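You operate a simulated robot arm through the tools that you are given. There is no shell and no other tool. Be economical: measure what you need, move in short steps, check, and stop when the job is done.

You run a simulated two-armed robot. Do the job below in one go: nothing can be reset, and whatever is moved stays where it is left.

## Task
Wind the shore cable home and shut the cable port flap.
Fine: shore switch off first; release the reel brake to wind and set it again after. Where these are worked on the way, their far stop is far enough and under half their travel is too little: reel brake.

It is judged by the outcome, as a careful person would: the job done as asked, and still so three seconds after it is handed in. It fails if anything else is knocked over, pushed out of place, dropped, spilled or broken.

## Robot
Two 7-joint arms with two-finger grippers on one trunk, on a base that drives. Base frame: it is fixed to the floor where the robot stands at the start and does not move with it; the origin is under the middle of the robot, x ahead of it, y to its left, z up. Units: m, degrees, N and s.
The left shoulder is at the start at [0.024, 0.162, 1.344], the right one opposite. With the tool pointing down near the work surface each hand reaches from about 0.1 to 0.64 m from the robot's upright axis, wherever it stands, measured 20 degrees to its own side. Places, roughly: cable port flap [0.7, -0.2, 1.4]; reel brake [0.7, 0.2, 0.9]; reel crank [0.7, 0, 0.5]; shore switch [0.6, -0.1, 0.9]; something [0.9, 0, 0.8]; tab power switch [0.8, 0.2, 1]; tab selector [0.7, 0, 1]; tab tank cap [0.9, 0.1, 1.2]. Payload 2.45 kg a hand.
Tool frame (each hand has its own): the origin (TCP) lies between the finger pads and is the grasp point; the fingertips stand 0.026 m ahead of it; z points along the fingers, y is the line along which they close. The gripper opens to 0.096 m. The gripper's body begins 0.069 m behind the TCP.
Orientation is told as [roll, pitch, yaw] about the base's x, y, z axes, in that order, counted from this pose: with the fingers straight down and closing along the base's y, the tool's x points along the base's -x, its y along +y and its z along -z.

## Interface
- The arms move only by the tool move_arm. It takes "left_series", "right_series" or both (then of equal length, played together; a hand with none holds still); each is a list of rows, each an object of numbers (a shift or turn left out is 0, a gripper value left out holds the last): "x", "y", "z": the shift along the tool's x, y, z in m; "ax", "ay", "az": the turn, a rotation vector about the tool's x, y, z in degrees. In form: [{"x": .., "y": .., "z": .., "ax": .., "ay": .., "az": ..}, ...]. A call has 1 to 12 rows; each row shifts and turns the commanded pose from where the row before left it, along the tool's axes as they then stand. "left_claw" and "right_claw" are, for a hand that has rows, the finger opening in m, from 0 to 0.096, set as the call begins (left out, the last holds). Rows are played at 5 a second. More than 0.05 m and 8.6 degrees between two rows, or a gripper value outside its range, and nothing of the call is played. A pose out of reach is approached as far as the arm can. The call stops where the force on the tool passes 90 N (or 10 N more than at its start, if that is more) or the arm is blocked; 0.2 s more then pass. Each finger halts on what it meets, pressing with about 26 N; the grip force reading is that of the motor and also rises with nothing between the fingers. The clock runs only during rows and for 0.2 s after the last one: add rows that do not move to give the fingers time. The reply holds the time, the measured pose of the TCP, the force on the tool along the base axes, the opening and the grip force, in the units named above and with some noise, with the torque about the TCP (base axes, N m) and any sound that the robot's microphone picked up, and new pictures: "views" is both (left out), scene, wrist or none (wrist: the cameras of the hands that moved).
- Cameras (640 x 400 px; columns grow to the right, rows downward): "scene" is now at [0.0649, -0.005, 1.8243]; the picture's right is [0.06, -1.00, 0.00], its down [-0.70, -0.04, -0.71] and it looks along [0.71, 0.04, -0.71] (base axes); focal length 260 px, centre (320, 200). "left" rides on the left gripper at [0.082, -0.003, -0.098] in its tool frame; the picture's right is [0.04, 1.00, 0.00], its down [-0.73, 0.03, -0.68] and it looks along [-0.68, 0.03, 0.73] (tool axes); focal length 256 px, centre (320, 200). "right" rides on the right gripper at [0.082, 0.003, -0.098] in its tool frame; the picture's right is [-0.04, 1.00, 0.00], its down [-0.73, -0.03, -0.68] and it looks along [-0.68, -0.03, 0.73] (tool axes); focal length 256 px, centre (320, 200). There is no depth. A picture from a camera that has moved, and an enlarged one, comes with that camera's place and axes in the base frame and with its lens. The place of the scene camera against the robot may be out by one fixed shift of up to 0.012 m in any direction.
- raise_lower(by): slides the trunk up (or, below 0, down) by that many m; the arms and the scene camera ride with it, the base frame stays. It gives what a move gives, with no picture.
- steer(legs): drives the robot by 1 to 6 legs, each [ahead, left, turn to the left] in m, m and degrees, along the robot's own axes; the way and the turn of a leg run together, so that a leg with both is an arc; at most 1.5 m and 180 degrees a leg. The arms and the cameras ride along, it lands a little off, and it stops where it bumps. It gives what a move gives, and a new picture of the scene camera.
- pan_tilt(pan, tilt): turns the head with the scene camera to pan (to the left, within 120 degrees either way) and tilt (down, from -29 to 69), counted from straight ahead of the robot. It gives what a move gives, and a new picture of the scene camera.
- inspect(camera, box): a new picture of the part [left, top, right, bottom] of that camera's present view, enlarged. No time passes.
- hand_in(): hands the job in; it is judged then, once.

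Go step by step. Nothing tells you exact positions but the pictures and the camera data: compare them with the known pose of the tool, close in by small moves and look again before you grip or let go. The budget is 120 turns and 260 pictures, counting those below and the enlarged ones. Unless the task says otherwise, let go and move clear before handing in, and close with one line.

The tools are called after ">>>" as a command line: name --argument value ..., lists and objects as JSON in quotes. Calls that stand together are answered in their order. move_arm: Moves the arms, as the interface text tells. Its arguments: {"type":"object","properties":{"left_series":{"type":"array","items":{"type":"object","properties":{"x":{"type":"number"},"y":{"type":"number"},"z":{"type":"number"},"ax":{"type":"number"},"ay":{"type":"number"},"az":{"type":"number"}}}},"left_claw":{"type":"number"},"right_series":{"type":"array","items":{"type":"object","properties":{"x":{"type":"number"},"y":{"type":"number"},"z":{"type":"number"},"ax":{"type":"number"},"ay":{"type":"number"},"az":{"type":"number"}}}},"right_claw":{"type":"number"},"views":{"type":"string","enum":["both","scene","wrist","none"]}},"required":[]} The other tools are called the same way: raise_lower (by) slides the trunk up or down; steer (legs) drives the base; pan_tilt (pan, tilt) turns the head that bears the scene camera; inspect (camera, box) takes an enlarged picture of a part of a camera's view; hand_in () hands the job in.

At the start:

```text
t: 0.0
left_eef_pos: [0.3407, 0.1768, 1.5724]
left_tool_rot: [0.1, 0.1, 0.0]
left_force: [0.3, -0.6, 0.0]
left_torque: [0.02, 0.01, 0.0]
left_opening: 0.0958
left_gripper_force: 0.1
right_eef_pos: [0.3697, -0.0975, 1.6109]
right_tool_rot: [0.0, 0.1, 0.0]
right_force: [0.4, -0.7, -0.3]
right_torque: [0.0, 0.0, -0.01]
right_opening: 0.0963
right_gripper_force: 0.1
trunk travel left (down, up): [-0.512, 0.055]
robot x, y, heading: [0.0012, -0.0017, -0.2]
head pan, tilt: [3.5, 44.7]
```

scene: 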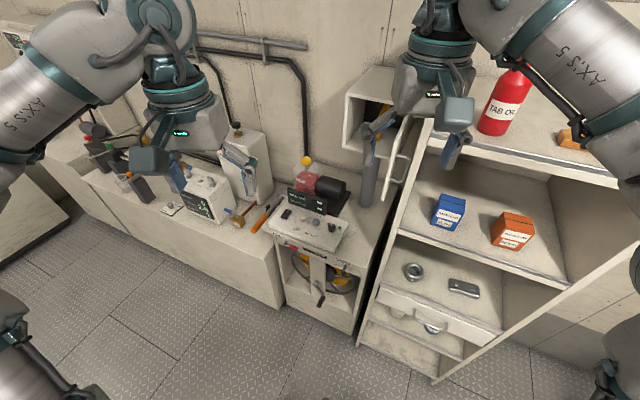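
right: 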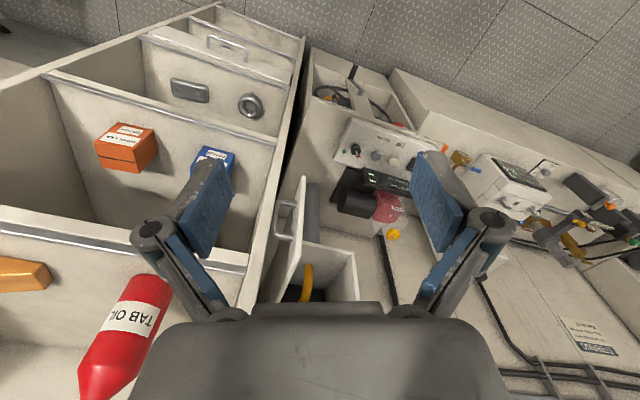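
left: 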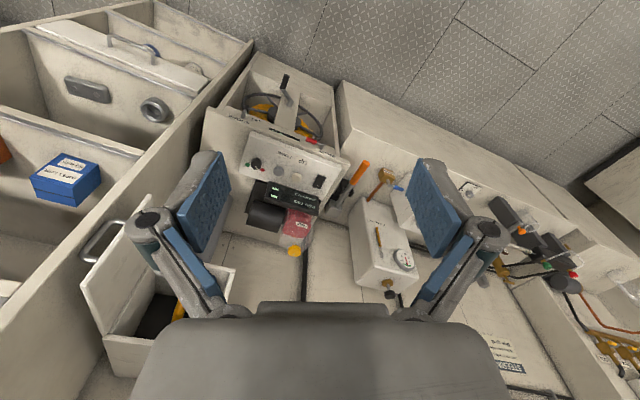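

I see a counter with a control panel and a reel below it, and a cable port box with an open flap up to the right. I'll enlarge those areas first.

>>> inspect --camera "scene" --box '[260, 170, 380, 320]'

>>> inspect --camera "left" --box '[200, 60, 380, 260]'

>>> inspect --camera "right" --box '[240, 60, 440, 310]'

>>> inspect --camera "scene" --box '[320, 50, 440, 220]'

```text
2.67 times, centred on (320, 245) of scene
camera zoom: at [0.0649, -0.005, 1.8243], right [0.06, -1.0, 0.0], down [-0.7, -0.04, -0.71], along [0.71, 0.04, -0.71], focal length 692 px, centre (320, 80)
```

zoom: 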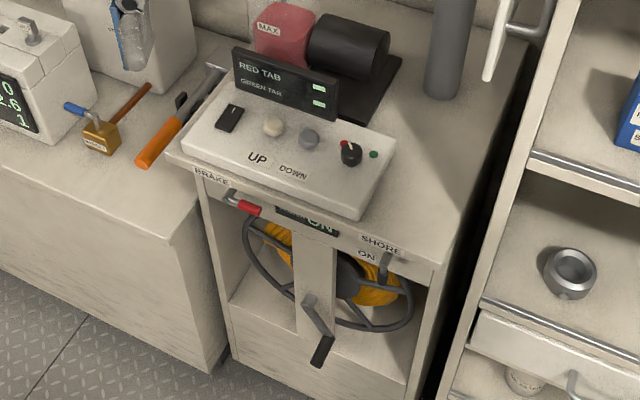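

```text
2.00 times, centred on (290, 160) of left
camera zoom: at [0.2595, 0.1742, 1.6708], right [-0.04, 1.0, 0.0], down [0.73, 0.03, 0.68], along [0.68, 0.03, -0.73], focal length 512 px, centre (380, 280)
```

zoom: 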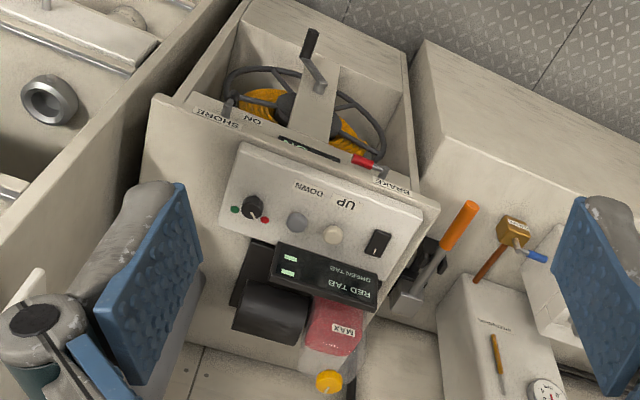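

```text
1.60 times, centred on (340, 185) of right
camera zoom: at [0.2896, -0.0949, 1.7114], right [0.04, 1.0, 0.0], down [0.73, -0.03, 0.68], along [0.68, -0.03, -0.73], focal length 410 px, centre (288, 224)
```

zoom: 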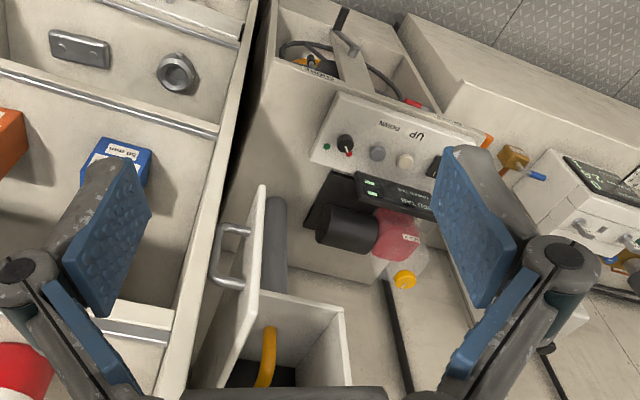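

```text
2.35 times, centred on (380, 135) of scene
camera zoom: at [0.0649, -0.005, 1.8243], right [0.06, -1.0, 0.0], down [-0.7, -0.04, -0.71], along [0.71, 0.04, -0.71], focal length 611 px, centre (179, 353)
```

zoom: 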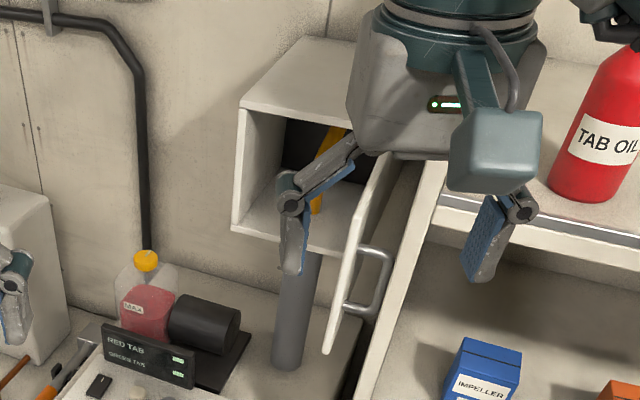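

The front of the cabinet has the brake lever (red), a display, the shore toggle and the crank. I'll back away and lower the trunk to see the front squarely.

>>> steer --legs '[[-0.4, 0, 0]]'

>>> raise_lower --by -0.4

>>> pan_tilt --pan 0 --tilt 32

```text
t: 2.5
left_eef_pos: [-0.0527, 0.1767, 1.5741]
left_tool_rot: [0.0, 0.1, 0.1]
left_force: [0.9, -0.4, -0.3]
left_torque: [-0.01, -0.04, 0.06]
left_opening: 0.096
left_gripper_force: 0.1
right_eef_pos: [-0.0243, -0.0976, 1.6119]
right_tool_rot: [-0.1, 0.1, 0.0]
right_force: [-1.2, 0.1, -0.9]
right_torque: [-0.04, 0.03, 0.03]
right_opening: 0.0963
right_gripper_force: 0.1
trunk travel left (down, up): [-0.512, 0.055]
robot x, y, heading: [-0.3982, 0.0009, -0.1]
head pan, tilt: [3.5, 44.7]
camera scene: at [-0.3257, -0.0049, 1.824], right [0.06, -1.0, 0.0], down [-0.71, -0.04, -0.71], along [0.7, 0.04, -0.71], focal length 260 px, centre (320, 200)
```

scene: 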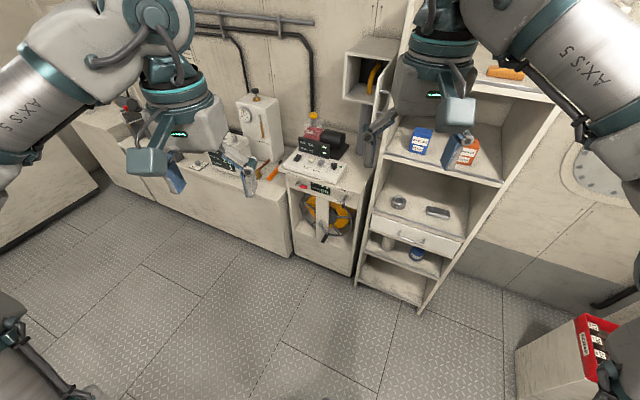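

```text
t: 6.3
left_eef_pos: [0.0114, 0.1757, 1.1179]
left_tool_rot: [0.0, 10.2, 0.0]
left_force: [-0.5, 0.7, -0.8]
left_torque: [-0.02, -0.02, 0.05]
left_opening: 0.0962
left_gripper_force: 0.0
right_eef_pos: [0.0613, -0.0974, 1.1354]
right_tool_rot: [0.0, 12.2, 0.0]
right_force: [-1.3, -0.3, -0.1]
right_torque: [0.0, -0.02, 0.0]
right_opening: 0.0961
right_gripper_force: 0.0
trunk travel left (down, up): [-0.112, 0.455]
robot x, y, heading: [-0.3959, -0.0009, -0.2]
head pan, tilt: [3.5, 44.7]
```

```text
t: 7.1
left_eef_pos: [0.0117, 0.176, 1.1173]
left_tool_rot: [0.1, 10.2, 0.2]
left_force: [0.3, -0.8, -0.5]
left_torque: [0.01, 0.04, 0.02]
left_opening: 0.096
left_gripper_force: 0.2
right_eef_pos: [0.0614, -0.0975, 1.1354]
right_tool_rot: [-0.1, 12.2, -0.1]
right_force: [1.0, -0.1, 0.0]
right_torque: [0.0, 0.01, 0.0]
right_opening: 0.096
right_gripper_force: 0.0
trunk travel left (down, up): [-0.112, 0.455]
robot x, y, heading: [-0.3993, -0.0035, -0.1]
head pan, tilt: [0.0, 32.0]
camera scene: at [-0.1078, -0.0101, 1.4241], right [0.0, -1.0, 0.0], down [-0.54, 0.0, -0.84], along [0.84, 0.0, -0.54], focal length 260 px, centre (320, 200)
```

scene: 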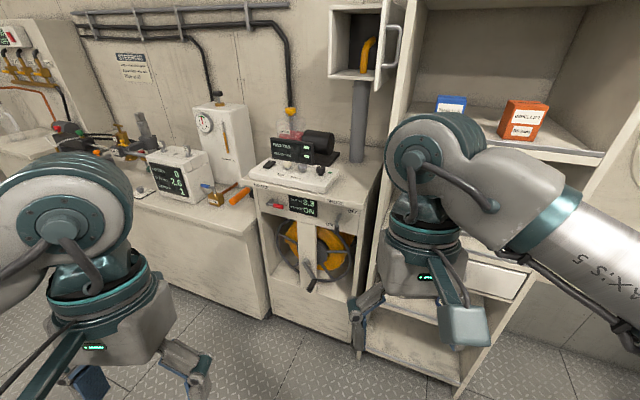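

>>> inspect --camera "scene" --box '[240, 120, 400, 300]'

>>> inspect --camera "scene" --box '[240, 170, 370, 230]'

>>> inspect --camera "scene" --box '[320, 0, 420, 90]'

```text
2.22 times, centred on (320, 210) of scene
camera zoom: at [-0.1078, -0.0101, 1.4241], right [0.0, -1.0, 0.0], down [-0.54, 0.0, -0.84], along [0.84, 0.0, -0.54], focal length 577 px, centre (320, 178)
```

zoom: 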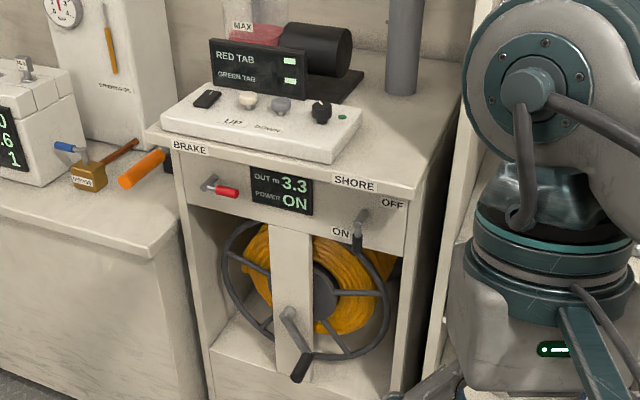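

```text
4.92 times, centred on (305, 200) of scene
camera zoom: at [-0.1078, -0.0101, 1.4241], right [0.0, -1.0, 0.0], down [-0.54, 0.0, -0.84], along [0.84, 0.0, -0.54], focal length 1278 px, centre (394, 200)
```

zoom: 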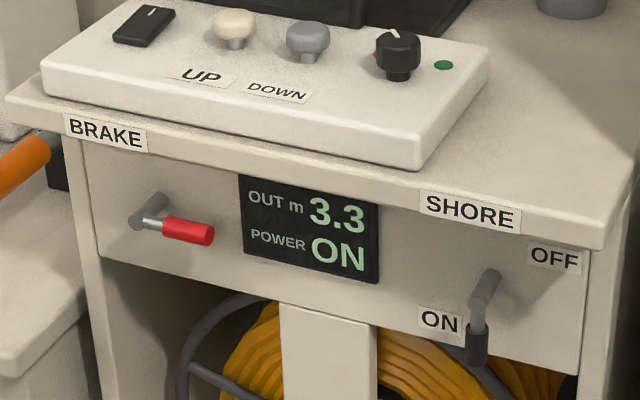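

```text
4.44 times, centred on (370, 45) of scene
camera zoom: at [-0.1078, -0.0101, 1.4241], right [0.0, -1.0, 0.0], down [-0.54, 0.0, -0.84], along [0.84, 0.0, -0.54], focal length 1153 px, centre (98, 889)
```

zoom: 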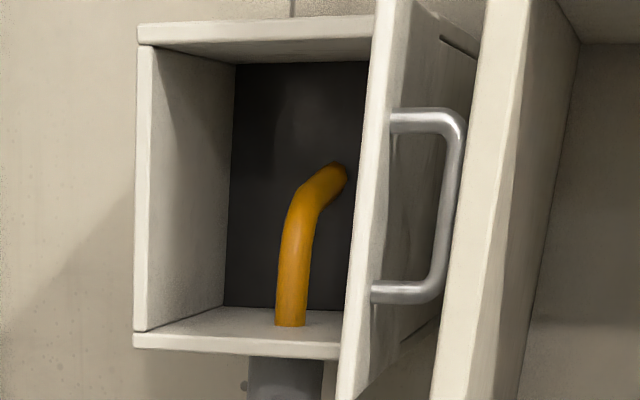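

The reading is OUT 3.3 m, POWER ON, and the cabinet front is yawed about 25° (left edge near [0.73, 0.27], right edge near [0.55, -0.14]). I'll turn to face it squarely.

>>> steer --legs '[[0, 0, -25], [0, 0.5, 0]]'

```text
t: 11.3
left_eef_pos: [0.2524, 0.4333, 1.1186]
left_tool_rot: [0.6, 10.2, -24.7]
left_force: [-0.5, -1.1, -0.3]
left_torque: [0.07, -0.04, -0.03]
left_opening: 0.0963
left_gripper_force: 0.1
right_eef_pos: [0.182, 0.1626, 1.1338]
right_tool_rot: [0.6, 12.2, -24.6]
right_force: [0.9, -0.7, 0.2]
right_torque: [0.09, -0.02, 0.0]
right_opening: 0.096
right_gripper_force: 0.2
trunk travel left (down, up): [-0.112, 0.455]
robot x, y, heading: [-0.1858, 0.4579, -24.8]
head pan, tilt: [0.0, 32.0]
camera scene: at [0.068, 0.3072, 1.424], right [-0.42, -0.91, -0.01], down [-0.48, 0.23, -0.85], along [0.77, -0.35, -0.53], focal length 260 px, centre (320, 200)
```

scene: 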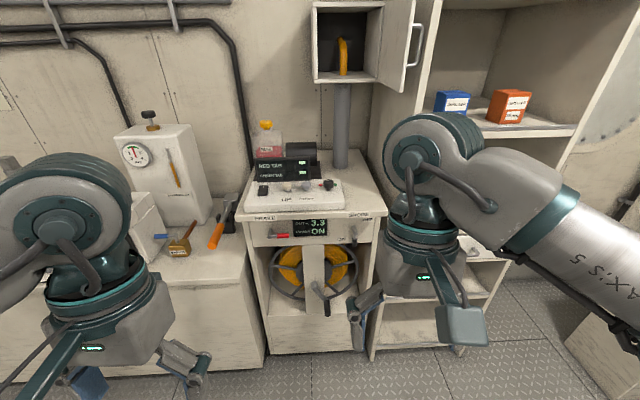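

The robot now faces the cabinet squarely. I'll take detailed looks.

>>> inspect --camera "scene" --box '[240, 205, 385, 255]'

>>> inspect --camera "scene" --box '[240, 230, 390, 350]'

>>> inspect --camera "scene" --box '[300, 0, 440, 100]'

```text
4.41 times, centred on (312, 230) of scene
camera zoom: at [0.068, 0.3072, 1.424], right [-0.42, -0.91, -0.01], down [-0.48, 0.23, -0.85], along [0.77, -0.35, -0.53], focal length 1145 px, centre (353, 68)
```

zoom: 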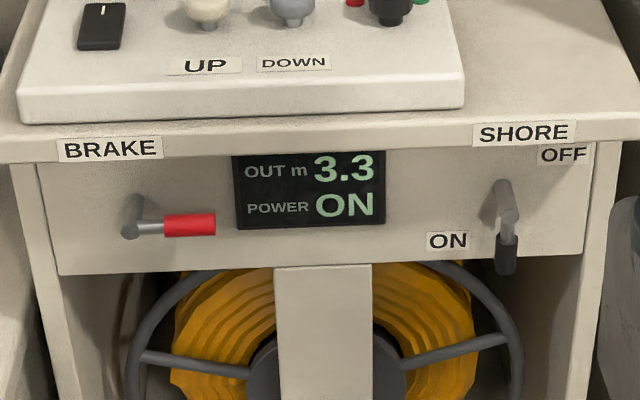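

```text
3.33 times, centred on (315, 290) of scene
camera zoom: at [0.068, 0.3072, 1.424], right [-0.42, -0.91, -0.01], down [-0.48, 0.23, -0.85], along [0.77, -0.35, -0.53], focal length 865 px, centre (337, -100)
```

zoom: 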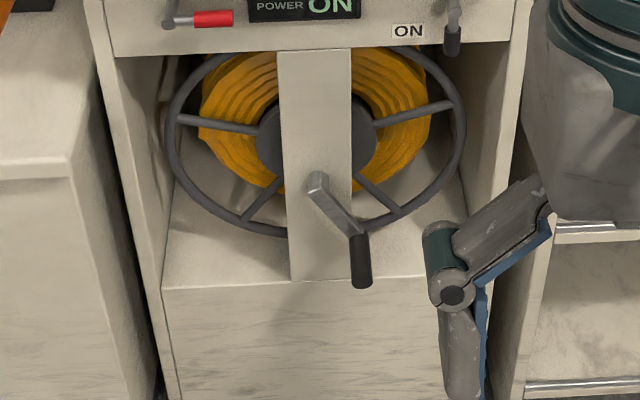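

```text
4.00 times, centred on (370, 50) of scene
camera zoom: at [0.068, 0.3072, 1.424], right [-0.42, -0.91, -0.01], down [-0.48, 0.23, -0.85], along [0.77, -0.35, -0.53], focal length 1038 px, centre (120, 800)
```

zoom: 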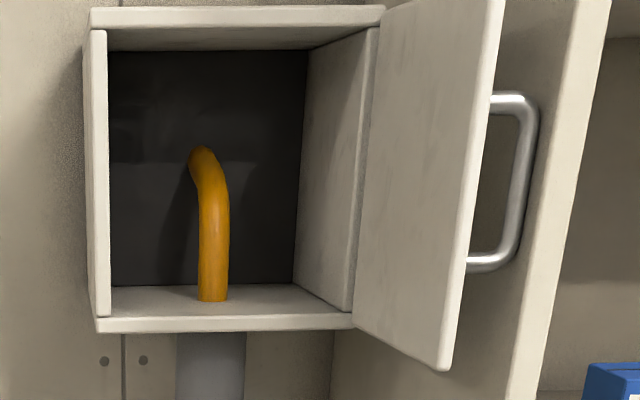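

Facing it square: the counter's front edge is about 0.91 m ahead of the robot axis, the shore lever near z 0.93, the brake lever near z 0.92, and the crank knob near z 0.62. I'll turn both hands to point forward.

>>> move_arm --right_series '[{"x": -0.02, "ay": -8.5}, {"x": -0.02, "ay": -8.5}, {"x": -0.02, "ay": -8.5}, {"x": -0.02, "ay": -8.5}, {"x": -0.02, "ay": -8.5}, {"x": -0.02, "ay": -8.5}, {"z": 0.02, "ay": -8.5}, {"z": 0.02, "ay": -8.5}, {"z": 0.02, "ay": -8.5}, {"z": 0.02, "ay": -8.5}, {"z": 0.02, "ay": -8.5}, {"z": 0.02, "ay": -8.5}]' --left_series '[{"x": -0.02, "ay": -8.5}, {"x": -0.02, "ay": -8.5}, {"x": -0.02, "ay": -8.5}, {"x": -0.02, "ay": -8.5}, {"x": -0.02, "ay": -8.5}, {"x": -0.02, "ay": -8.5}, {"z": 0.02, "ay": -8.2}, {"z": 0.02, "ay": -8.2}, {"z": 0.02, "ay": -8.2}, {"z": 0.02, "ay": -8.2}, {"z": 0.02, "ay": -8.2}, {"z": 0.02, "ay": -8.2}]' --right_claw 0.02 --left_claw 0.02 --views "scene"

```text
t: 13.9
left_eef_pos: [0.4524, 0.3575, 1.0856]
left_tool_rot: [-174.1, -89.7, 149.4]
left_force: [-0.4, -0.4, -0.1]
left_torque: [-0.01, 0.02, -0.01]
left_opening: 0.0199
left_gripper_force: 0.0
right_eef_pos: [0.3813, 0.0857, 1.0979]
right_tool_rot: [-65.3, -90.0, 40.7]
right_force: [0.6, 0.3, 0.2]
right_torque: [-0.01, -0.01, 0.02]
right_opening: 0.0199
right_gripper_force: 0.0
trunk travel left (down, up): [-0.112, 0.455]
robot x, y, heading: [-0.1906, 0.4557, -24.5]
head pan, tilt: [0.0, 32.0]
camera scene: at [0.0773, 0.3188, 1.4232], right [-0.42, -0.91, 0.0], down [-0.49, 0.23, -0.84], along [0.77, -0.35, -0.54], focal length 260 px, centre (320, 200)
```

scene: 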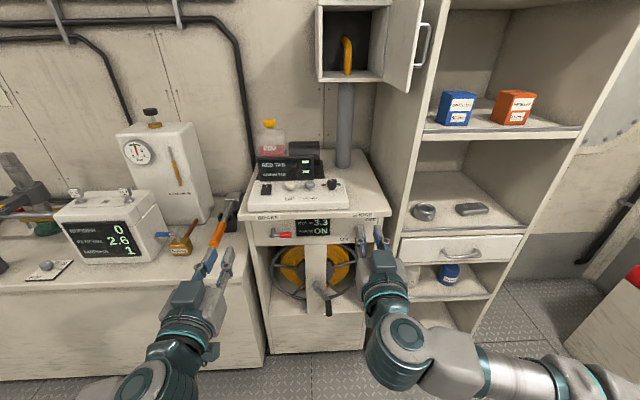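

>>> inspect --camera "scene" --box '[330, 205, 410, 255]'

>>> inspect --camera "right" --box '[0, 0, 640, 400]'

```text
8.00 times, centred on (370, 230) of scene
camera zoom: at [0.0773, 0.3188, 1.4232], right [-0.42, -0.91, 0.0], down [-0.49, 0.23, -0.84], along [0.77, -0.35, -0.54], focal length 2076 px, centre (-80, -40)
```

zoom: 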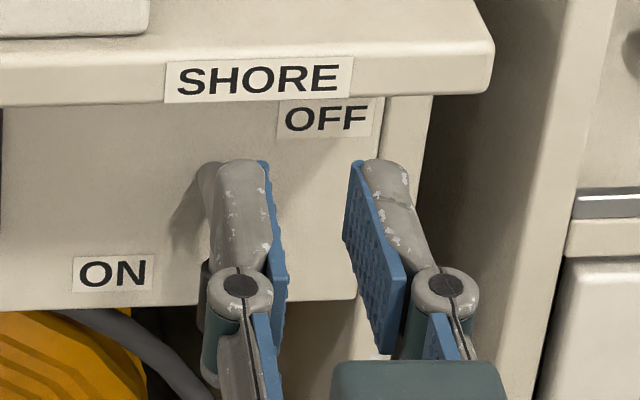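

```text
1.00 times, centred on (320, 200) of right (not enlarged: the box is as wide or as high as the picture)
camera zoom: at [0.2942, 0.1298, 1.0168], right [0.42, 0.91, 0.04], down [-0.63, 0.26, 0.73], along [0.66, -0.33, 0.68], focal length 256 px, centre (320, 200)
```

zoom: 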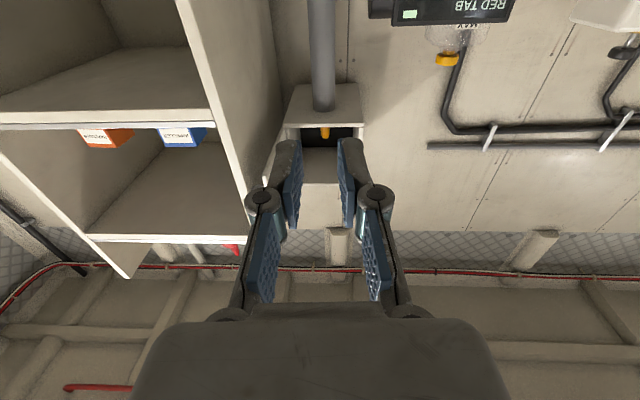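

The tool is calibrated in the scene view; the shore lever is about 0.02 m right of the right hand, about 0.2 m below and 0.22 m ahead of it. I'll lower the right hand and close in part of the way.

>>> move_arm --right_series '[{"x": 0.05}, {"x": 0.05}, {"x": 0.05}, {"x": 0.05, "y": -0.02}, {"z": 0.04}, {"z": 0.04}, {"z": 0.03}, {}]' --right_claw 0.035 --views "scene"

>>> inspect --camera "scene" --box '[330, 205, 410, 255]'

```text
refused: row 4 steps farther than a row can; nothing moved
```

```text
8.00 times, centred on (370, 230) of scene
camera zoom: at [0.0773, 0.3188, 1.4232], right [-0.42, -0.91, 0.0], down [-0.49, 0.23, -0.84], along [0.77, -0.35, -0.54], focal length 2076 px, centre (-80, -40)
```

zoom: 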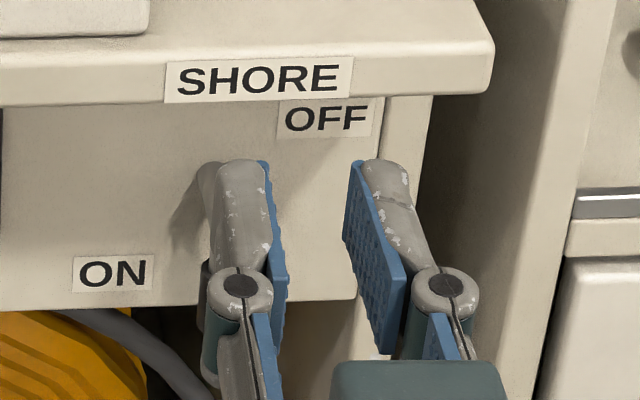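

The previous call stepped too far in one row. I'll send it again with that row split.

>>> move_arm --right_series '[{"x": 0.05}, {"x": 0.05}, {"x": 0.05}, {"x": 0.04, "y": -0.02}, {"x": 0.01, "z": 0.04}, {"z": 0.04}, {"z": 0.03}, {}]' --right_claw 0.035 --views "scene"

>>> inspect --camera "scene" --box '[325, 205, 405, 255]'

```text
t: 15.7
left_eef_pos: [0.4531, 0.3622, 1.0863]
left_tool_rot: [-130.4, -89.5, 105.7]
left_force: [0.4, 0.3, 0.0]
left_torque: [0.02, 0.01, -0.03]
left_opening: 0.02
left_gripper_force: 0.1
right_eef_pos: [0.481, 0.0577, 0.9164]
right_tool_rot: [-52.8, -89.5, 27.5]
right_force: [0.1, 1.4, -0.1]
right_torque: [0.05, 0.01, -0.06]
right_opening: 0.0348
right_gripper_force: 0.1
right hand out of reach, approached as far as the arm can: row 4, 5, 6
trunk travel left (down, up): [-0.112, 0.455]
robot x, y, heading: [-0.1868, 0.4542, -24.6]
head pan, tilt: [0.0, 32.0]
camera scene: at [0.0793, 0.3295, 1.424], right [-0.42, -0.91, 0.01], down [-0.49, 0.22, -0.84], along [0.77, -0.36, -0.54], focal length 260 px, centre (320, 200)
```

scene: 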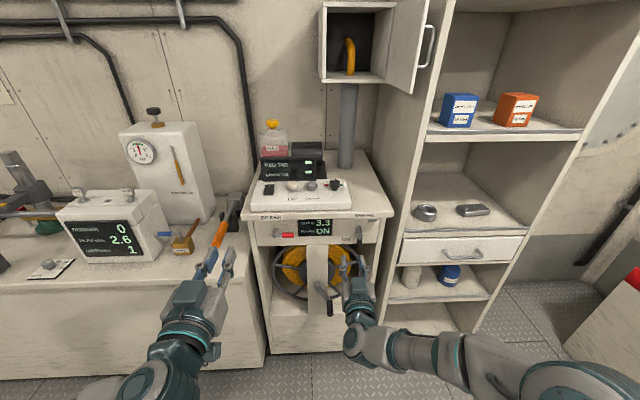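

```text
8.00 times, centred on (365, 230) of scene
camera zoom: at [0.0793, 0.3295, 1.424], right [-0.42, -0.91, 0.01], down [-0.49, 0.22, -0.84], along [0.77, -0.36, -0.54], focal length 2076 px, centre (-40, -40)
```

zoom: 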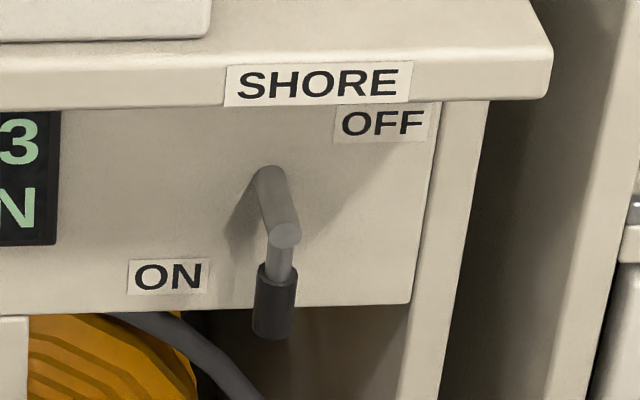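

The shore lever is clear in view, hanging down at ON. The right arm is near its reach limit, so I'll retract it slightly and drive 0.16 m closer.

>>> move_arm --right_series '[{"z": -0.05}, {"z": -0.05}, {"z": -0.03}]' --views "none"

>>> steer --legs '[[0.16, -0.03, 0]]'

>>> inspect --camera "scene" --box '[300, 210, 420, 290]'

```text
t: 16.5
left_eef_pos: [0.4511, 0.3595, 1.086]
left_tool_rot: [-143.0, -89.7, 118.3]
left_force: [0.2, 0.6, 0.1]
left_torque: [-0.02, -0.01, 0.0]
left_opening: 0.0198
left_gripper_force: 0.0
right_eef_pos: [0.3609, 0.1053, 0.9156]
right_tool_rot: [-103.9, -89.7, 79.1]
right_force: [-0.4, 0.3, 0.5]
right_torque: [0.01, -0.01, -0.05]
right_opening: 0.035
right_gripper_force: 0.1
trunk travel left (down, up): [-0.112, 0.455]
robot x, y, heading: [-0.1875, 0.4538, -24.6]
head pan, tilt: [0.0, 32.0]
```

```text
t: 17.9
left_eef_pos: [0.5796, 0.2699, 1.0861]
left_tool_rot: [-141.4, -89.7, 116.8]
left_force: [0.8, 0.0, 0.3]
left_torque: [0.0, -0.02, 0.04]
left_opening: 0.0201
left_gripper_force: 0.0
right_eef_pos: [0.4901, 0.0141, 0.9151]
right_tool_rot: [-81.0, -89.8, 56.4]
right_force: [0.1, 0.5, -0.2]
right_torque: [0.0, -0.03, 0.0]
right_opening: 0.035
right_gripper_force: 0.0
trunk travel left (down, up): [-0.112, 0.455]
robot x, y, heading: [-0.0603, 0.3639, -24.5]
head pan, tilt: [0.0, 32.0]
camera scene: at [0.2053, 0.2342, 1.4239], right [-0.42, -0.91, 0.0], down [-0.49, 0.22, -0.84], along [0.77, -0.35, -0.54], focal length 260 px, centre (320, 200)
```

scene: 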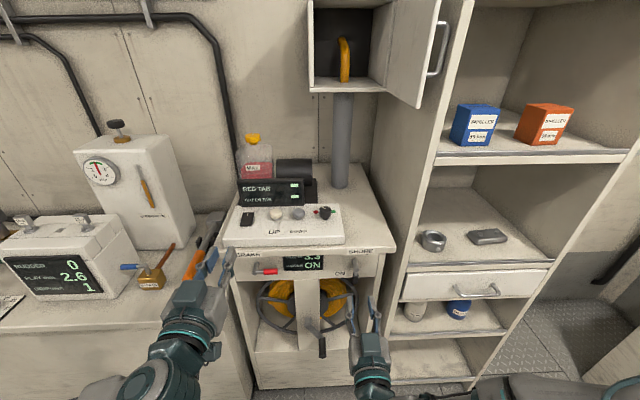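

```text
5.00 times, centred on (360, 250) of scene
camera zoom: at [0.2053, 0.2342, 1.4239], right [-0.42, -0.91, 0.0], down [-0.49, 0.22, -0.84], along [0.77, -0.35, -0.54], focal length 1298 px, centre (120, -50)
```

zoom: 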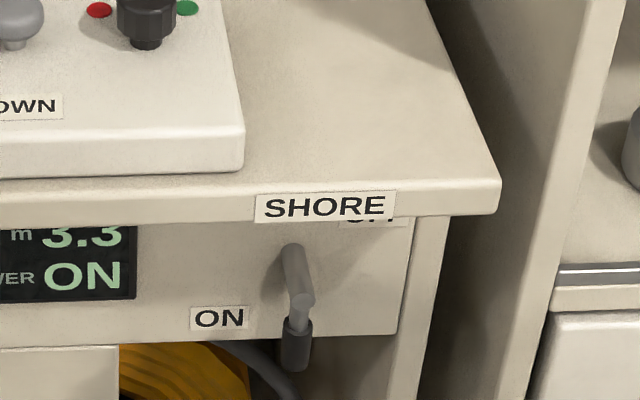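

The lever is nearly straight ahead of the right hand, with its grip near z 0.875. I'll move down and forward, then look again.

>>> move_arm --right_series '[{"x": 0.04}, {"z": 0.03}, {"z": 0.03}, {}]' --views "none"

>>> inspect --camera "scene" --box '[320, 250, 400, 310]'

>>> inspect --camera "right" --box '[200, 80, 440, 230]'

```text
t: 18.9
left_eef_pos: [0.5727, 0.2687, 1.0903]
left_tool_rot: [-175.3, -89.4, 150.5]
left_force: [0.0, 0.3, -0.1]
left_torque: [0.02, 0.02, 0.02]
left_opening: 0.0199
left_gripper_force: 0.0
right_eef_pos: [0.543, 0.0034, 0.8879]
right_tool_rot: [-120.7, -89.9, 95.6]
right_force: [-0.4, -0.5, 0.5]
right_torque: [0.05, 0.01, 0.02]
right_opening: 0.035
right_gripper_force: 0.1
right hand out of reach, approached as far as the arm can: row 1, 2, 3
trunk travel left (down, up): [-0.112, 0.455]
robot x, y, heading: [-0.0588, 0.3627, -24.4]
head pan, tilt: [0.0, 32.0]
```

```text
6.67 times, centred on (360, 280) of scene
camera zoom: at [0.2037, 0.2324, 1.424], right [-0.42, -0.91, 0.0], down [-0.49, 0.22, -0.84], along [0.77, -0.35, -0.54], focal length 1730 px, centre (53, -333)
```

zoom: 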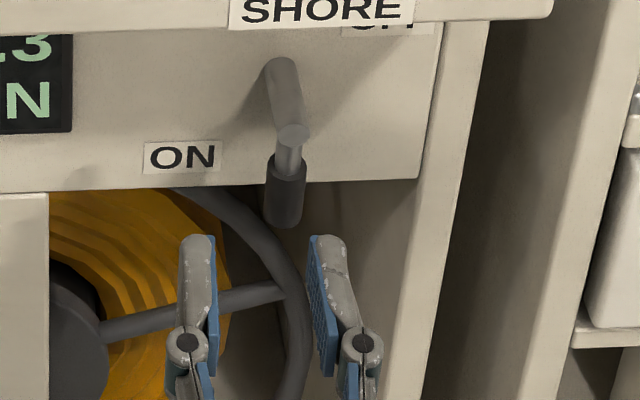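

```text
2.67 times, centred on (320, 155) of right
camera zoom: at [0.4555, 0.0471, 0.8077], right [0.42, 0.91, 0.04], down [-0.63, 0.26, 0.73], along [0.65, -0.33, 0.68], focal length 683 px, centre (320, 320)
```

zoom: 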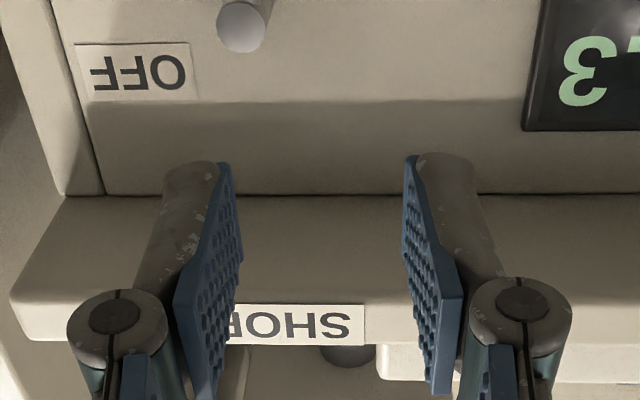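

Triangulating with both cameras, the shore hub is actually at z≈0.87 with its grip near z 0.835, about 0.02 m right of the hand and 0.07 m ahead of the fingertips. The arm can't go low enough, so I'll slide the trunk down after backing the hand slightly.

>>> move_arm --right_series '[{"z": -0.05}, {"y": -0.021}]' --views "none"

>>> raise_lower --by -0.06

>>> inspect --camera "scene" --box '[280, 220, 440, 340]'

```text
t: 19.5
left_eef_pos: [0.5745, 0.2693, 1.0895]
left_tool_rot: [-173.6, -89.5, 148.9]
left_force: [0.8, 0.3, 0.3]
left_torque: [-0.01, 0.0, -0.02]
left_opening: 0.0199
left_gripper_force: 0.1
right_eef_pos: [0.4878, 0.0127, 0.8892]
right_tool_rot: [-115.4, -89.8, 90.4]
right_force: [-0.1, 0.2, 0.0]
right_torque: [0.02, 0.0, 0.01]
right_opening: 0.0348
right_gripper_force: 0.0
right hand out of reach, approached as far as the arm can: row 2
trunk travel left (down, up): [-0.112, 0.455]
robot x, y, heading: [-0.06, 0.3652, -24.4]
head pan, tilt: [0.0, 32.0]
```

```text
t: 20.5
left_eef_pos: [0.5713, 0.2705, 1.0321]
left_tool_rot: [-171.9, -89.3, 147.1]
left_force: [-0.7, 0.2, 0.8]
left_torque: [0.02, 0.02, -0.02]
left_opening: 0.0198
left_gripper_force: 0.0
right_eef_pos: [0.4887, 0.0142, 0.8346]
right_tool_rot: [-166.6, -89.5, 142.0]
right_force: [-0.1, -0.2, 0.7]
right_torque: [0.03, 0.03, 0.0]
right_opening: 0.0351
right_gripper_force: 0.0
trunk travel left (down, up): [-0.052, 0.515]
robot x, y, heading: [-0.0597, 0.363, -24.8]
head pan, tilt: [0.0, 32.0]
```

```text
3.33 times, centred on (360, 280) of scene
camera zoom: at [0.2707, 0.2015, 1.3451], right [-0.42, -0.91, 0.0], down [-0.49, 0.22, -0.85], along [0.77, -0.35, -0.53], focal length 865 px, centre (187, -67)
```

zoom: 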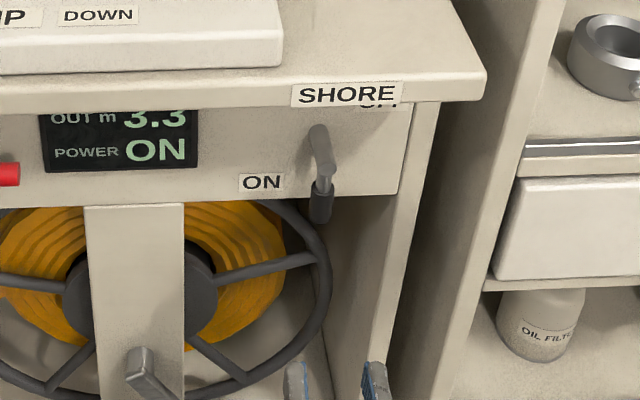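

>>> move_arm --right_series '[{"z": 0.04, "y": -0.01}, {"z": 0.04}, {"z": 0.02}, {}]' --views "none"

>>> inspect --camera "scene" --box '[310, 230, 400, 300]'

>>> inspect --camera "right" --box '[200, 0, 440, 200]'

```text
t: 21.5
left_eef_pos: [0.5742, 0.2694, 1.0306]
left_tool_rot: [-171.8, -89.5, 147.4]
left_force: [-0.7, -0.8, -0.4]
left_torque: [0.01, 0.02, 0.02]
left_opening: 0.02
left_gripper_force: 0.0
right_eef_pos: [0.5803, -0.0209, 0.8412]
right_tool_rot: [-101.1, -89.8, 76.1]
right_force: [0.3, -0.1, 0.1]
right_torque: [0.0, 0.0, -0.03]
right_opening: 0.0349
right_gripper_force: 0.0
right hand out of reach, approached as far as the arm can: row 1, 2, 3
trunk travel left (down, up): [-0.052, 0.515]
robot x, y, heading: [-0.0582, 0.3619, -24.5]
head pan, tilt: [0.0, 32.0]
```

```text
5.71 times, centred on (355, 265) of scene
camera zoom: at [0.2722, 0.2011, 1.3444], right [-0.42, -0.91, 0.0], down [-0.49, 0.22, -0.84], along [0.77, -0.35, -0.54], focal length 1483 px, centre (120, -171)
```

zoom: 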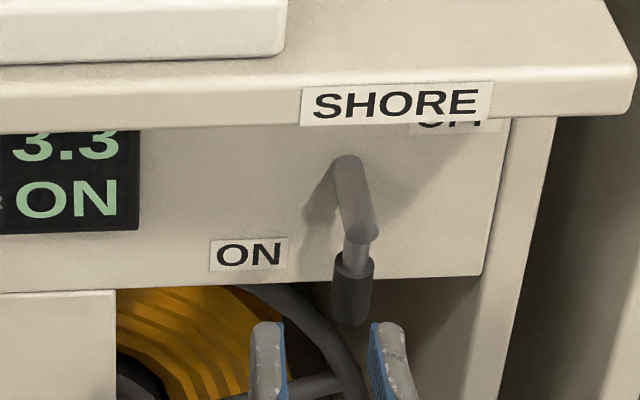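

```text
2.00 times, centred on (320, 100) of right
camera zoom: at [0.4931, 0.0234, 0.7612], right [0.42, 0.91, 0.04], down [-0.63, 0.26, 0.73], along [0.65, -0.33, 0.68], focal length 512 px, centre (320, 400)
```

zoom: 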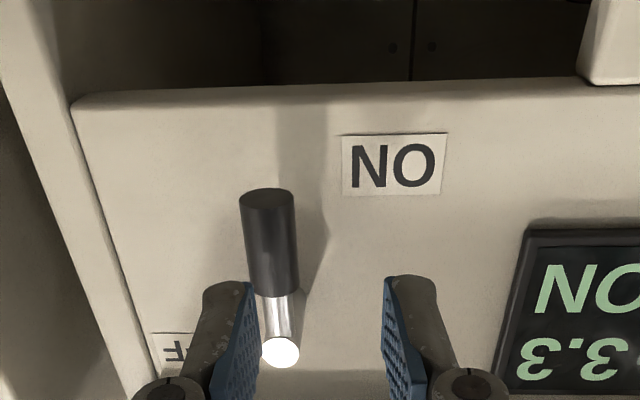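

The wrist camera now shows the lever clearly, about 0.012 m right of centre and 0.026 m beyond the fingertips. The arm is too folded to go right, so I'll back the base a little and extend the arm instead.

>>> steer --legs '[[-0.15, -0.06, 0]]'

>>> move_arm --right_series '[{"z": 0.045}, {"z": 0.045}, {"z": 0.045, "y": 0.02}, {"y": 0.02}, {}]' --views "none"

>>> inspect --camera "right" --box '[200, 0, 440, 200]'

```text
t: 22.9
left_eef_pos: [0.4135, 0.276, 1.0313]
left_tool_rot: [-168.1, -89.4, 143.3]
left_force: [-1.2, -0.2, 0.7]
left_torque: [0.01, 0.02, 0.02]
left_opening: 0.0202
left_gripper_force: 0.1
right_eef_pos: [0.4189, -0.0136, 0.8426]
right_tool_rot: [-111.6, -89.8, 86.4]
right_force: [-0.7, -0.3, 0.0]
right_torque: [0.04, 0.03, -0.01]
right_opening: 0.0354
right_gripper_force: 0.0
trunk travel left (down, up): [-0.052, 0.515]
robot x, y, heading: [-0.22, 0.3726, -24.7]
head pan, tilt: [0.0, 32.0]
camera scene: at [0.1124, 0.2108, 1.3444], right [-0.42, -0.91, 0.0], down [-0.49, 0.22, -0.84], along [0.77, -0.36, -0.54], focal length 260 px, centre (320, 200)
```

scene: 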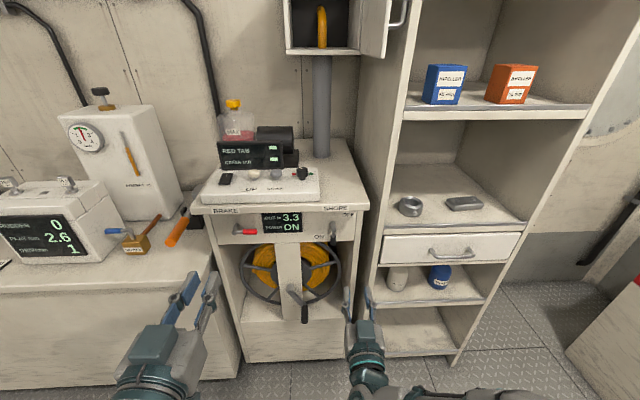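

```text
t: 24.1
left_eef_pos: [0.4069, 0.2749, 1.034]
left_tool_rot: [176.7, -89.2, 158.6]
left_force: [0.1, 0.7, -0.7]
left_torque: [0.01, 0.02, 0.0]
left_opening: 0.0201
left_gripper_force: 0.0
right_eef_pos: [0.5532, -0.0368, 0.8463]
right_tool_rot: [173.9, -89.7, 161.0]
right_force: [-0.3, -0.3, 0.3]
right_torque: [0.0, 0.02, -0.03]
right_opening: 0.0351
right_gripper_force: 0.1
trunk travel left (down, up): [-0.052, 0.515]
robot x, y, heading: [-0.2201, 0.3688, -24.7]
head pan, tilt: [0.0, 32.0]
```

```text
2.00 times, centred on (320, 100) of right
camera zoom: at [0.4668, 0.0072, 0.7668], right [0.43, 0.9, 0.04], down [-0.63, 0.26, 0.73], along [0.65, -0.34, 0.68], focal length 512 px, centre (320, 400)
```

zoom: 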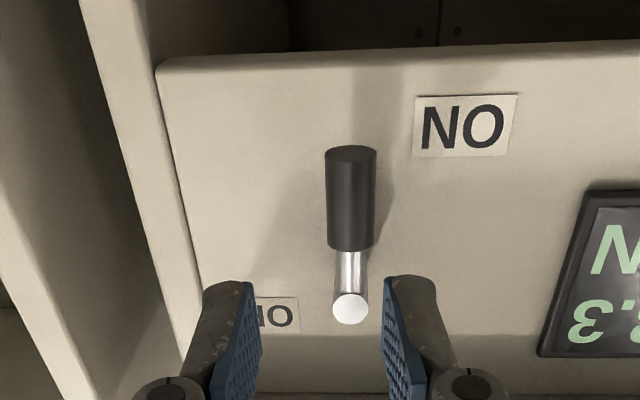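

>>> move_arm --right_series '[{"y": 0.014, "x": 0.012}, {"z": 0.03}, {"z": 0.026}, {}]' --views "none"

>>> inspect --camera "right" --box '[200, 80, 440, 230]'

>>> inspect --camera "scene" --box '[290, 190, 390, 260]'

```text
t: 25.1
left_eef_pos: [0.4057, 0.2767, 1.0342]
left_tool_rot: [177.7, -89.0, 157.5]
left_force: [-0.4, -0.6, 0.3]
left_torque: [-0.01, -0.01, -0.02]
left_opening: 0.0198
left_gripper_force: 0.1
right_eef_pos: [0.6093, -0.0467, 0.8351]
right_tool_rot: [179.4, -89.6, 155.3]
right_force: [0.7, -0.5, 0.3]
right_torque: [0.02, 0.04, 0.0]
right_opening: 0.0352
right_gripper_force: 0.0
trunk travel left (down, up): [-0.052, 0.515]
robot x, y, heading: [-0.2172, 0.37, -24.8]
head pan, tilt: [0.0, 32.0]
```

```text
2.67 times, centred on (320, 155) of right
camera zoom: at [0.5227, -0.0023, 0.7545], right [0.43, 0.9, 0.04], down [-0.63, 0.26, 0.73], along [0.65, -0.34, 0.68], focal length 683 px, centre (320, 320)
```

zoom: 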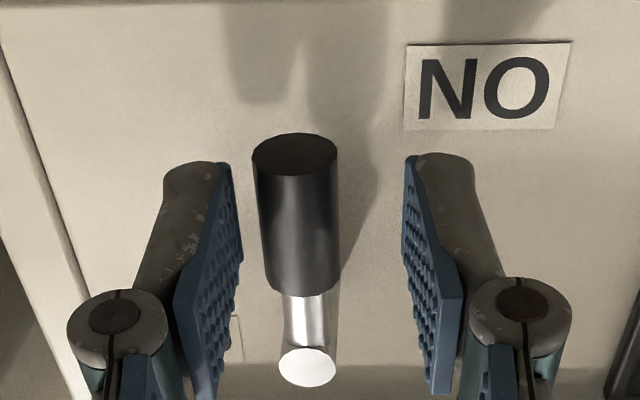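

```text
5.71 times, centred on (340, 225) of scene
camera zoom: at [0.1122, 0.2076, 1.3443], right [-0.42, -0.91, 0.0], down [-0.49, 0.22, -0.84], along [0.77, -0.36, -0.54], focal length 1483 px, centre (206, 57)
```

zoom: 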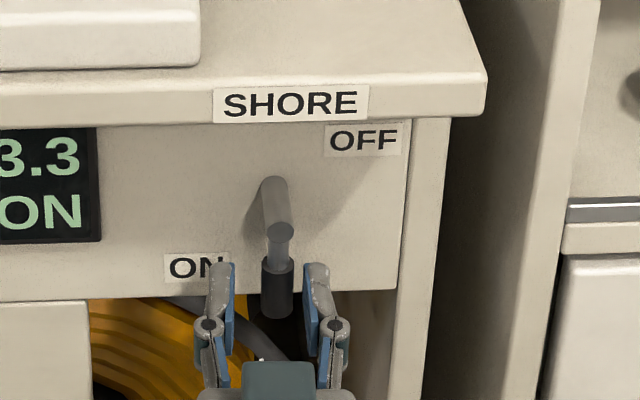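

The fingers straddle the lever. I'll go 0.01 m deeper, then push right and slightly up.

>>> move_arm --right_series '[{"z": 0.01}, {"y": -0.012}, {"y": -0.012}, {"y": -0.01, "x": -0.004}, {}]' --views "none"

>>> inspect --camera "right" --box '[200, 80, 440, 230]'

>>> inspect --camera "scene" --box '[290, 190, 390, 260]'

```text
t: 26.3
left_eef_pos: [0.4068, 0.2754, 1.0329]
left_tool_rot: [177.9, -89.1, 157.4]
left_force: [1.2, 0.4, -0.8]
left_torque: [-0.01, 0.02, 0.01]
left_opening: 0.0203
left_gripper_force: 0.0
right_eef_pos: [0.6043, -0.0829, 0.8394]
right_tool_rot: [179.5, -89.5, 155.3]
right_force: [0.2, 0.6, -1.4]
right_torque: [-0.01, -0.09, -0.08]
right_opening: 0.0355
right_gripper_force: 0.2
trunk travel left (down, up): [-0.052, 0.515]
robot x, y, heading: [-0.2203, 0.3724, -24.8]
head pan, tilt: [0.0, 32.0]
```

```text
2.67 times, centred on (320, 155) of right
camera zoom: at [0.5187, -0.0387, 0.7588], right [0.43, 0.9, 0.04], down [-0.63, 0.26, 0.73], along [0.65, -0.34, 0.68], focal length 683 px, centre (320, 320)
```

zoom: 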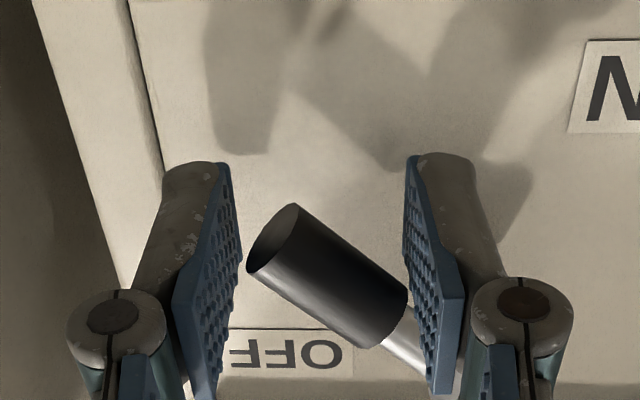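

```text
5.71 times, centred on (340, 225) of scene
camera zoom: at [0.1133, 0.2071, 1.3438], right [-0.42, -0.91, 0.0], down [-0.49, 0.22, -0.84], along [0.77, -0.35, -0.54], focal length 1483 px, centre (206, 57)
```

zoom: 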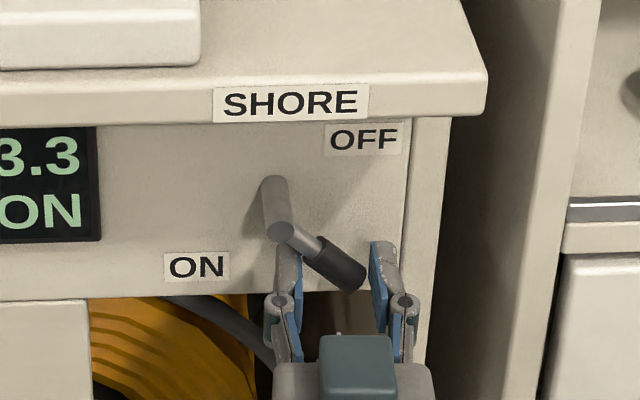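

The lever swings right and up toward OFF. I'll drop the hand, tuck the left finger under the knob and push up.

>>> move_arm --right_series '[{"x": 0.035, "z": -0.005}, {"y": -0.026}, {"x": -0.03}, {"x": -0.02}, {"x": -0.015}, {}]' --views "none"

>>> inspect --camera "right" --box '[200, 80, 440, 230]'

>>> inspect --camera "scene" --box '[290, 190, 390, 260]'

```text
t: 27.7
left_eef_pos: [0.4104, 0.2721, 1.0299]
left_tool_rot: [165.8, -89.4, 169.4]
left_force: [0.0, -0.3, -1.3]
left_torque: [0.01, -0.03, -0.02]
left_opening: 0.0201
left_gripper_force: 0.1
right_eef_pos: [0.5983, -0.0932, 0.8554]
right_tool_rot: [0.0, -89.2, -25.0]
right_force: [-18.7, 3.5, -44.7]
right_torque: [-0.5, 0.61, 0.56]
right_opening: 0.0333
right_gripper_force: 0.1
right hand out of reach, approached as far as the arm can: row 2
trunk travel left (down, up): [-0.052, 0.515]
robot x, y, heading: [-0.2208, 0.3689, -24.8]
head pan, tilt: [0.0, 32.0]
```

```text
2.67 times, centred on (320, 155) of right
camera zoom: at [0.5107, -0.0495, 0.7768], right [0.42, 0.91, 0.04], down [-0.62, 0.25, 0.74], along [0.66, -0.34, 0.67], focal length 683 px, centre (320, 320)
```

zoom: 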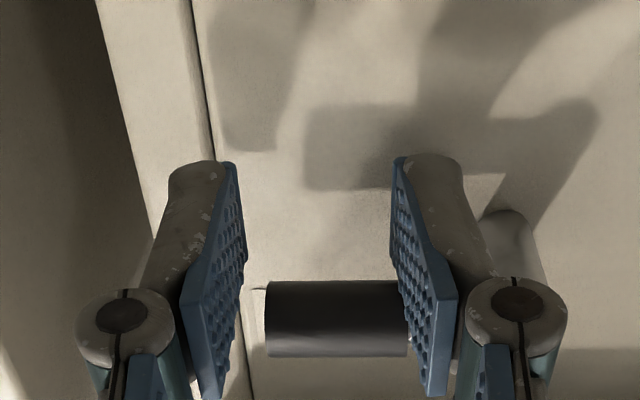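

```text
5.71 times, centred on (340, 225) of scene
camera zoom: at [0.1204, 0.2004, 1.3398], right [-0.42, -0.91, 0.0], down [-0.49, 0.23, -0.84], along [0.76, -0.35, -0.54], focal length 1483 px, centre (206, 57)
```

zoom: 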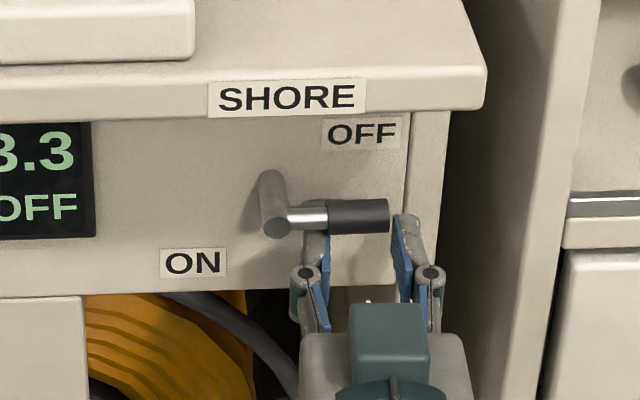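

The shore switch now reads OFF and is at its stop. I'll withdraw the right hand and roll the left hand 90° so its fingers can straddle the brake lever above and below.

>>> move_arm --right_series '[{"x": 0.02}, {"z": -0.05}, {"z": -0.05}, {"z": -0.05}, {}, {}, {}, {}, {}, {}, {}, {}]' --left_series '[{"x": 0.03}, {"x": 0.03, "az": 8.2}, {"az": 8.2}, {"az": 8.2}, {"az": 8.2}, {"az": 8.2}, {"az": 8.2}, {"az": 8.2}, {"az": 8.2}, {"az": 8.2}, {"az": 8.2}, {"az": 8.2}]' --left_claw 0.05 --views "scene"

>>> inspect --camera "left" --box '[0, 0, 640, 400]'

```text
t: 30.3
left_eef_pos: [0.4067, 0.2764, 0.974]
left_tool_rot: [91.0, 0.4, -114.8]
left_force: [0.5, -0.1, 0.3]
left_torque: [-0.03, -0.01, 0.0]
left_opening: 0.0501
left_gripper_force: 0.0
right_eef_pos: [0.4627, -0.0287, 0.8529]
right_tool_rot: [174.4, -89.6, 160.4]
right_force: [0.4, 0.7, -0.3]
right_torque: [0.02, 0.02, 0.01]
right_opening: 0.0351
right_gripper_force: 0.0
trunk travel left (down, up): [-0.052, 0.515]
robot x, y, heading: [-0.2209, 0.374, -24.4]
head pan, tilt: [0.0, 32.0]
camera scene: at [0.1107, 0.207, 1.3446], right [-0.42, -0.91, 0.0], down [-0.49, 0.22, -0.84], along [0.77, -0.35, -0.54], focal length 260 px, centre (320, 200)
```

scene: 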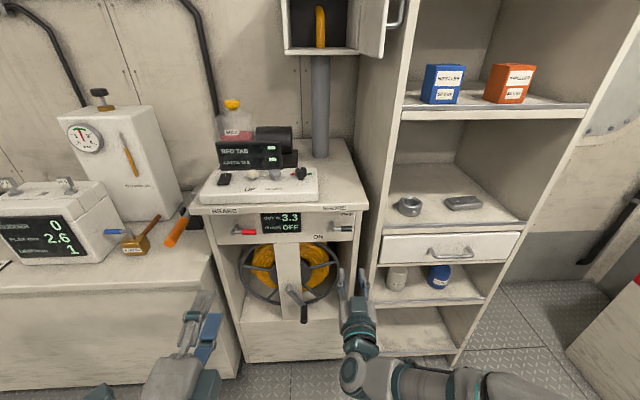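

```text
1.00 times, centred on (320, 200) of left (not enlarged: the box is as wide or as high as the picture)
camera zoom: at [0.3522, 0.3916, 0.9696], right [0.0, 0.04, 1.0], down [-0.92, -0.38, 0.01], along [0.38, -0.92, 0.03], focal length 256 px, centre (320, 200)
```

zoom: 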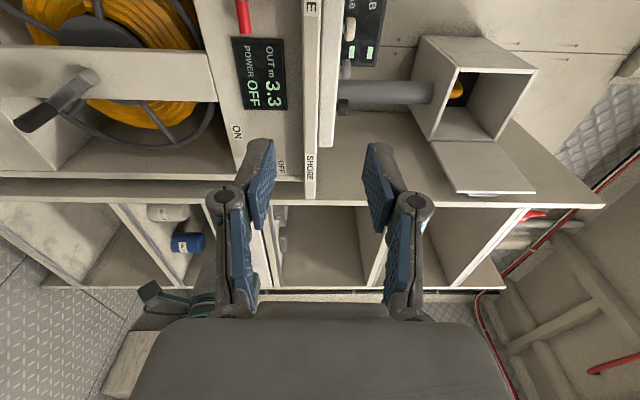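

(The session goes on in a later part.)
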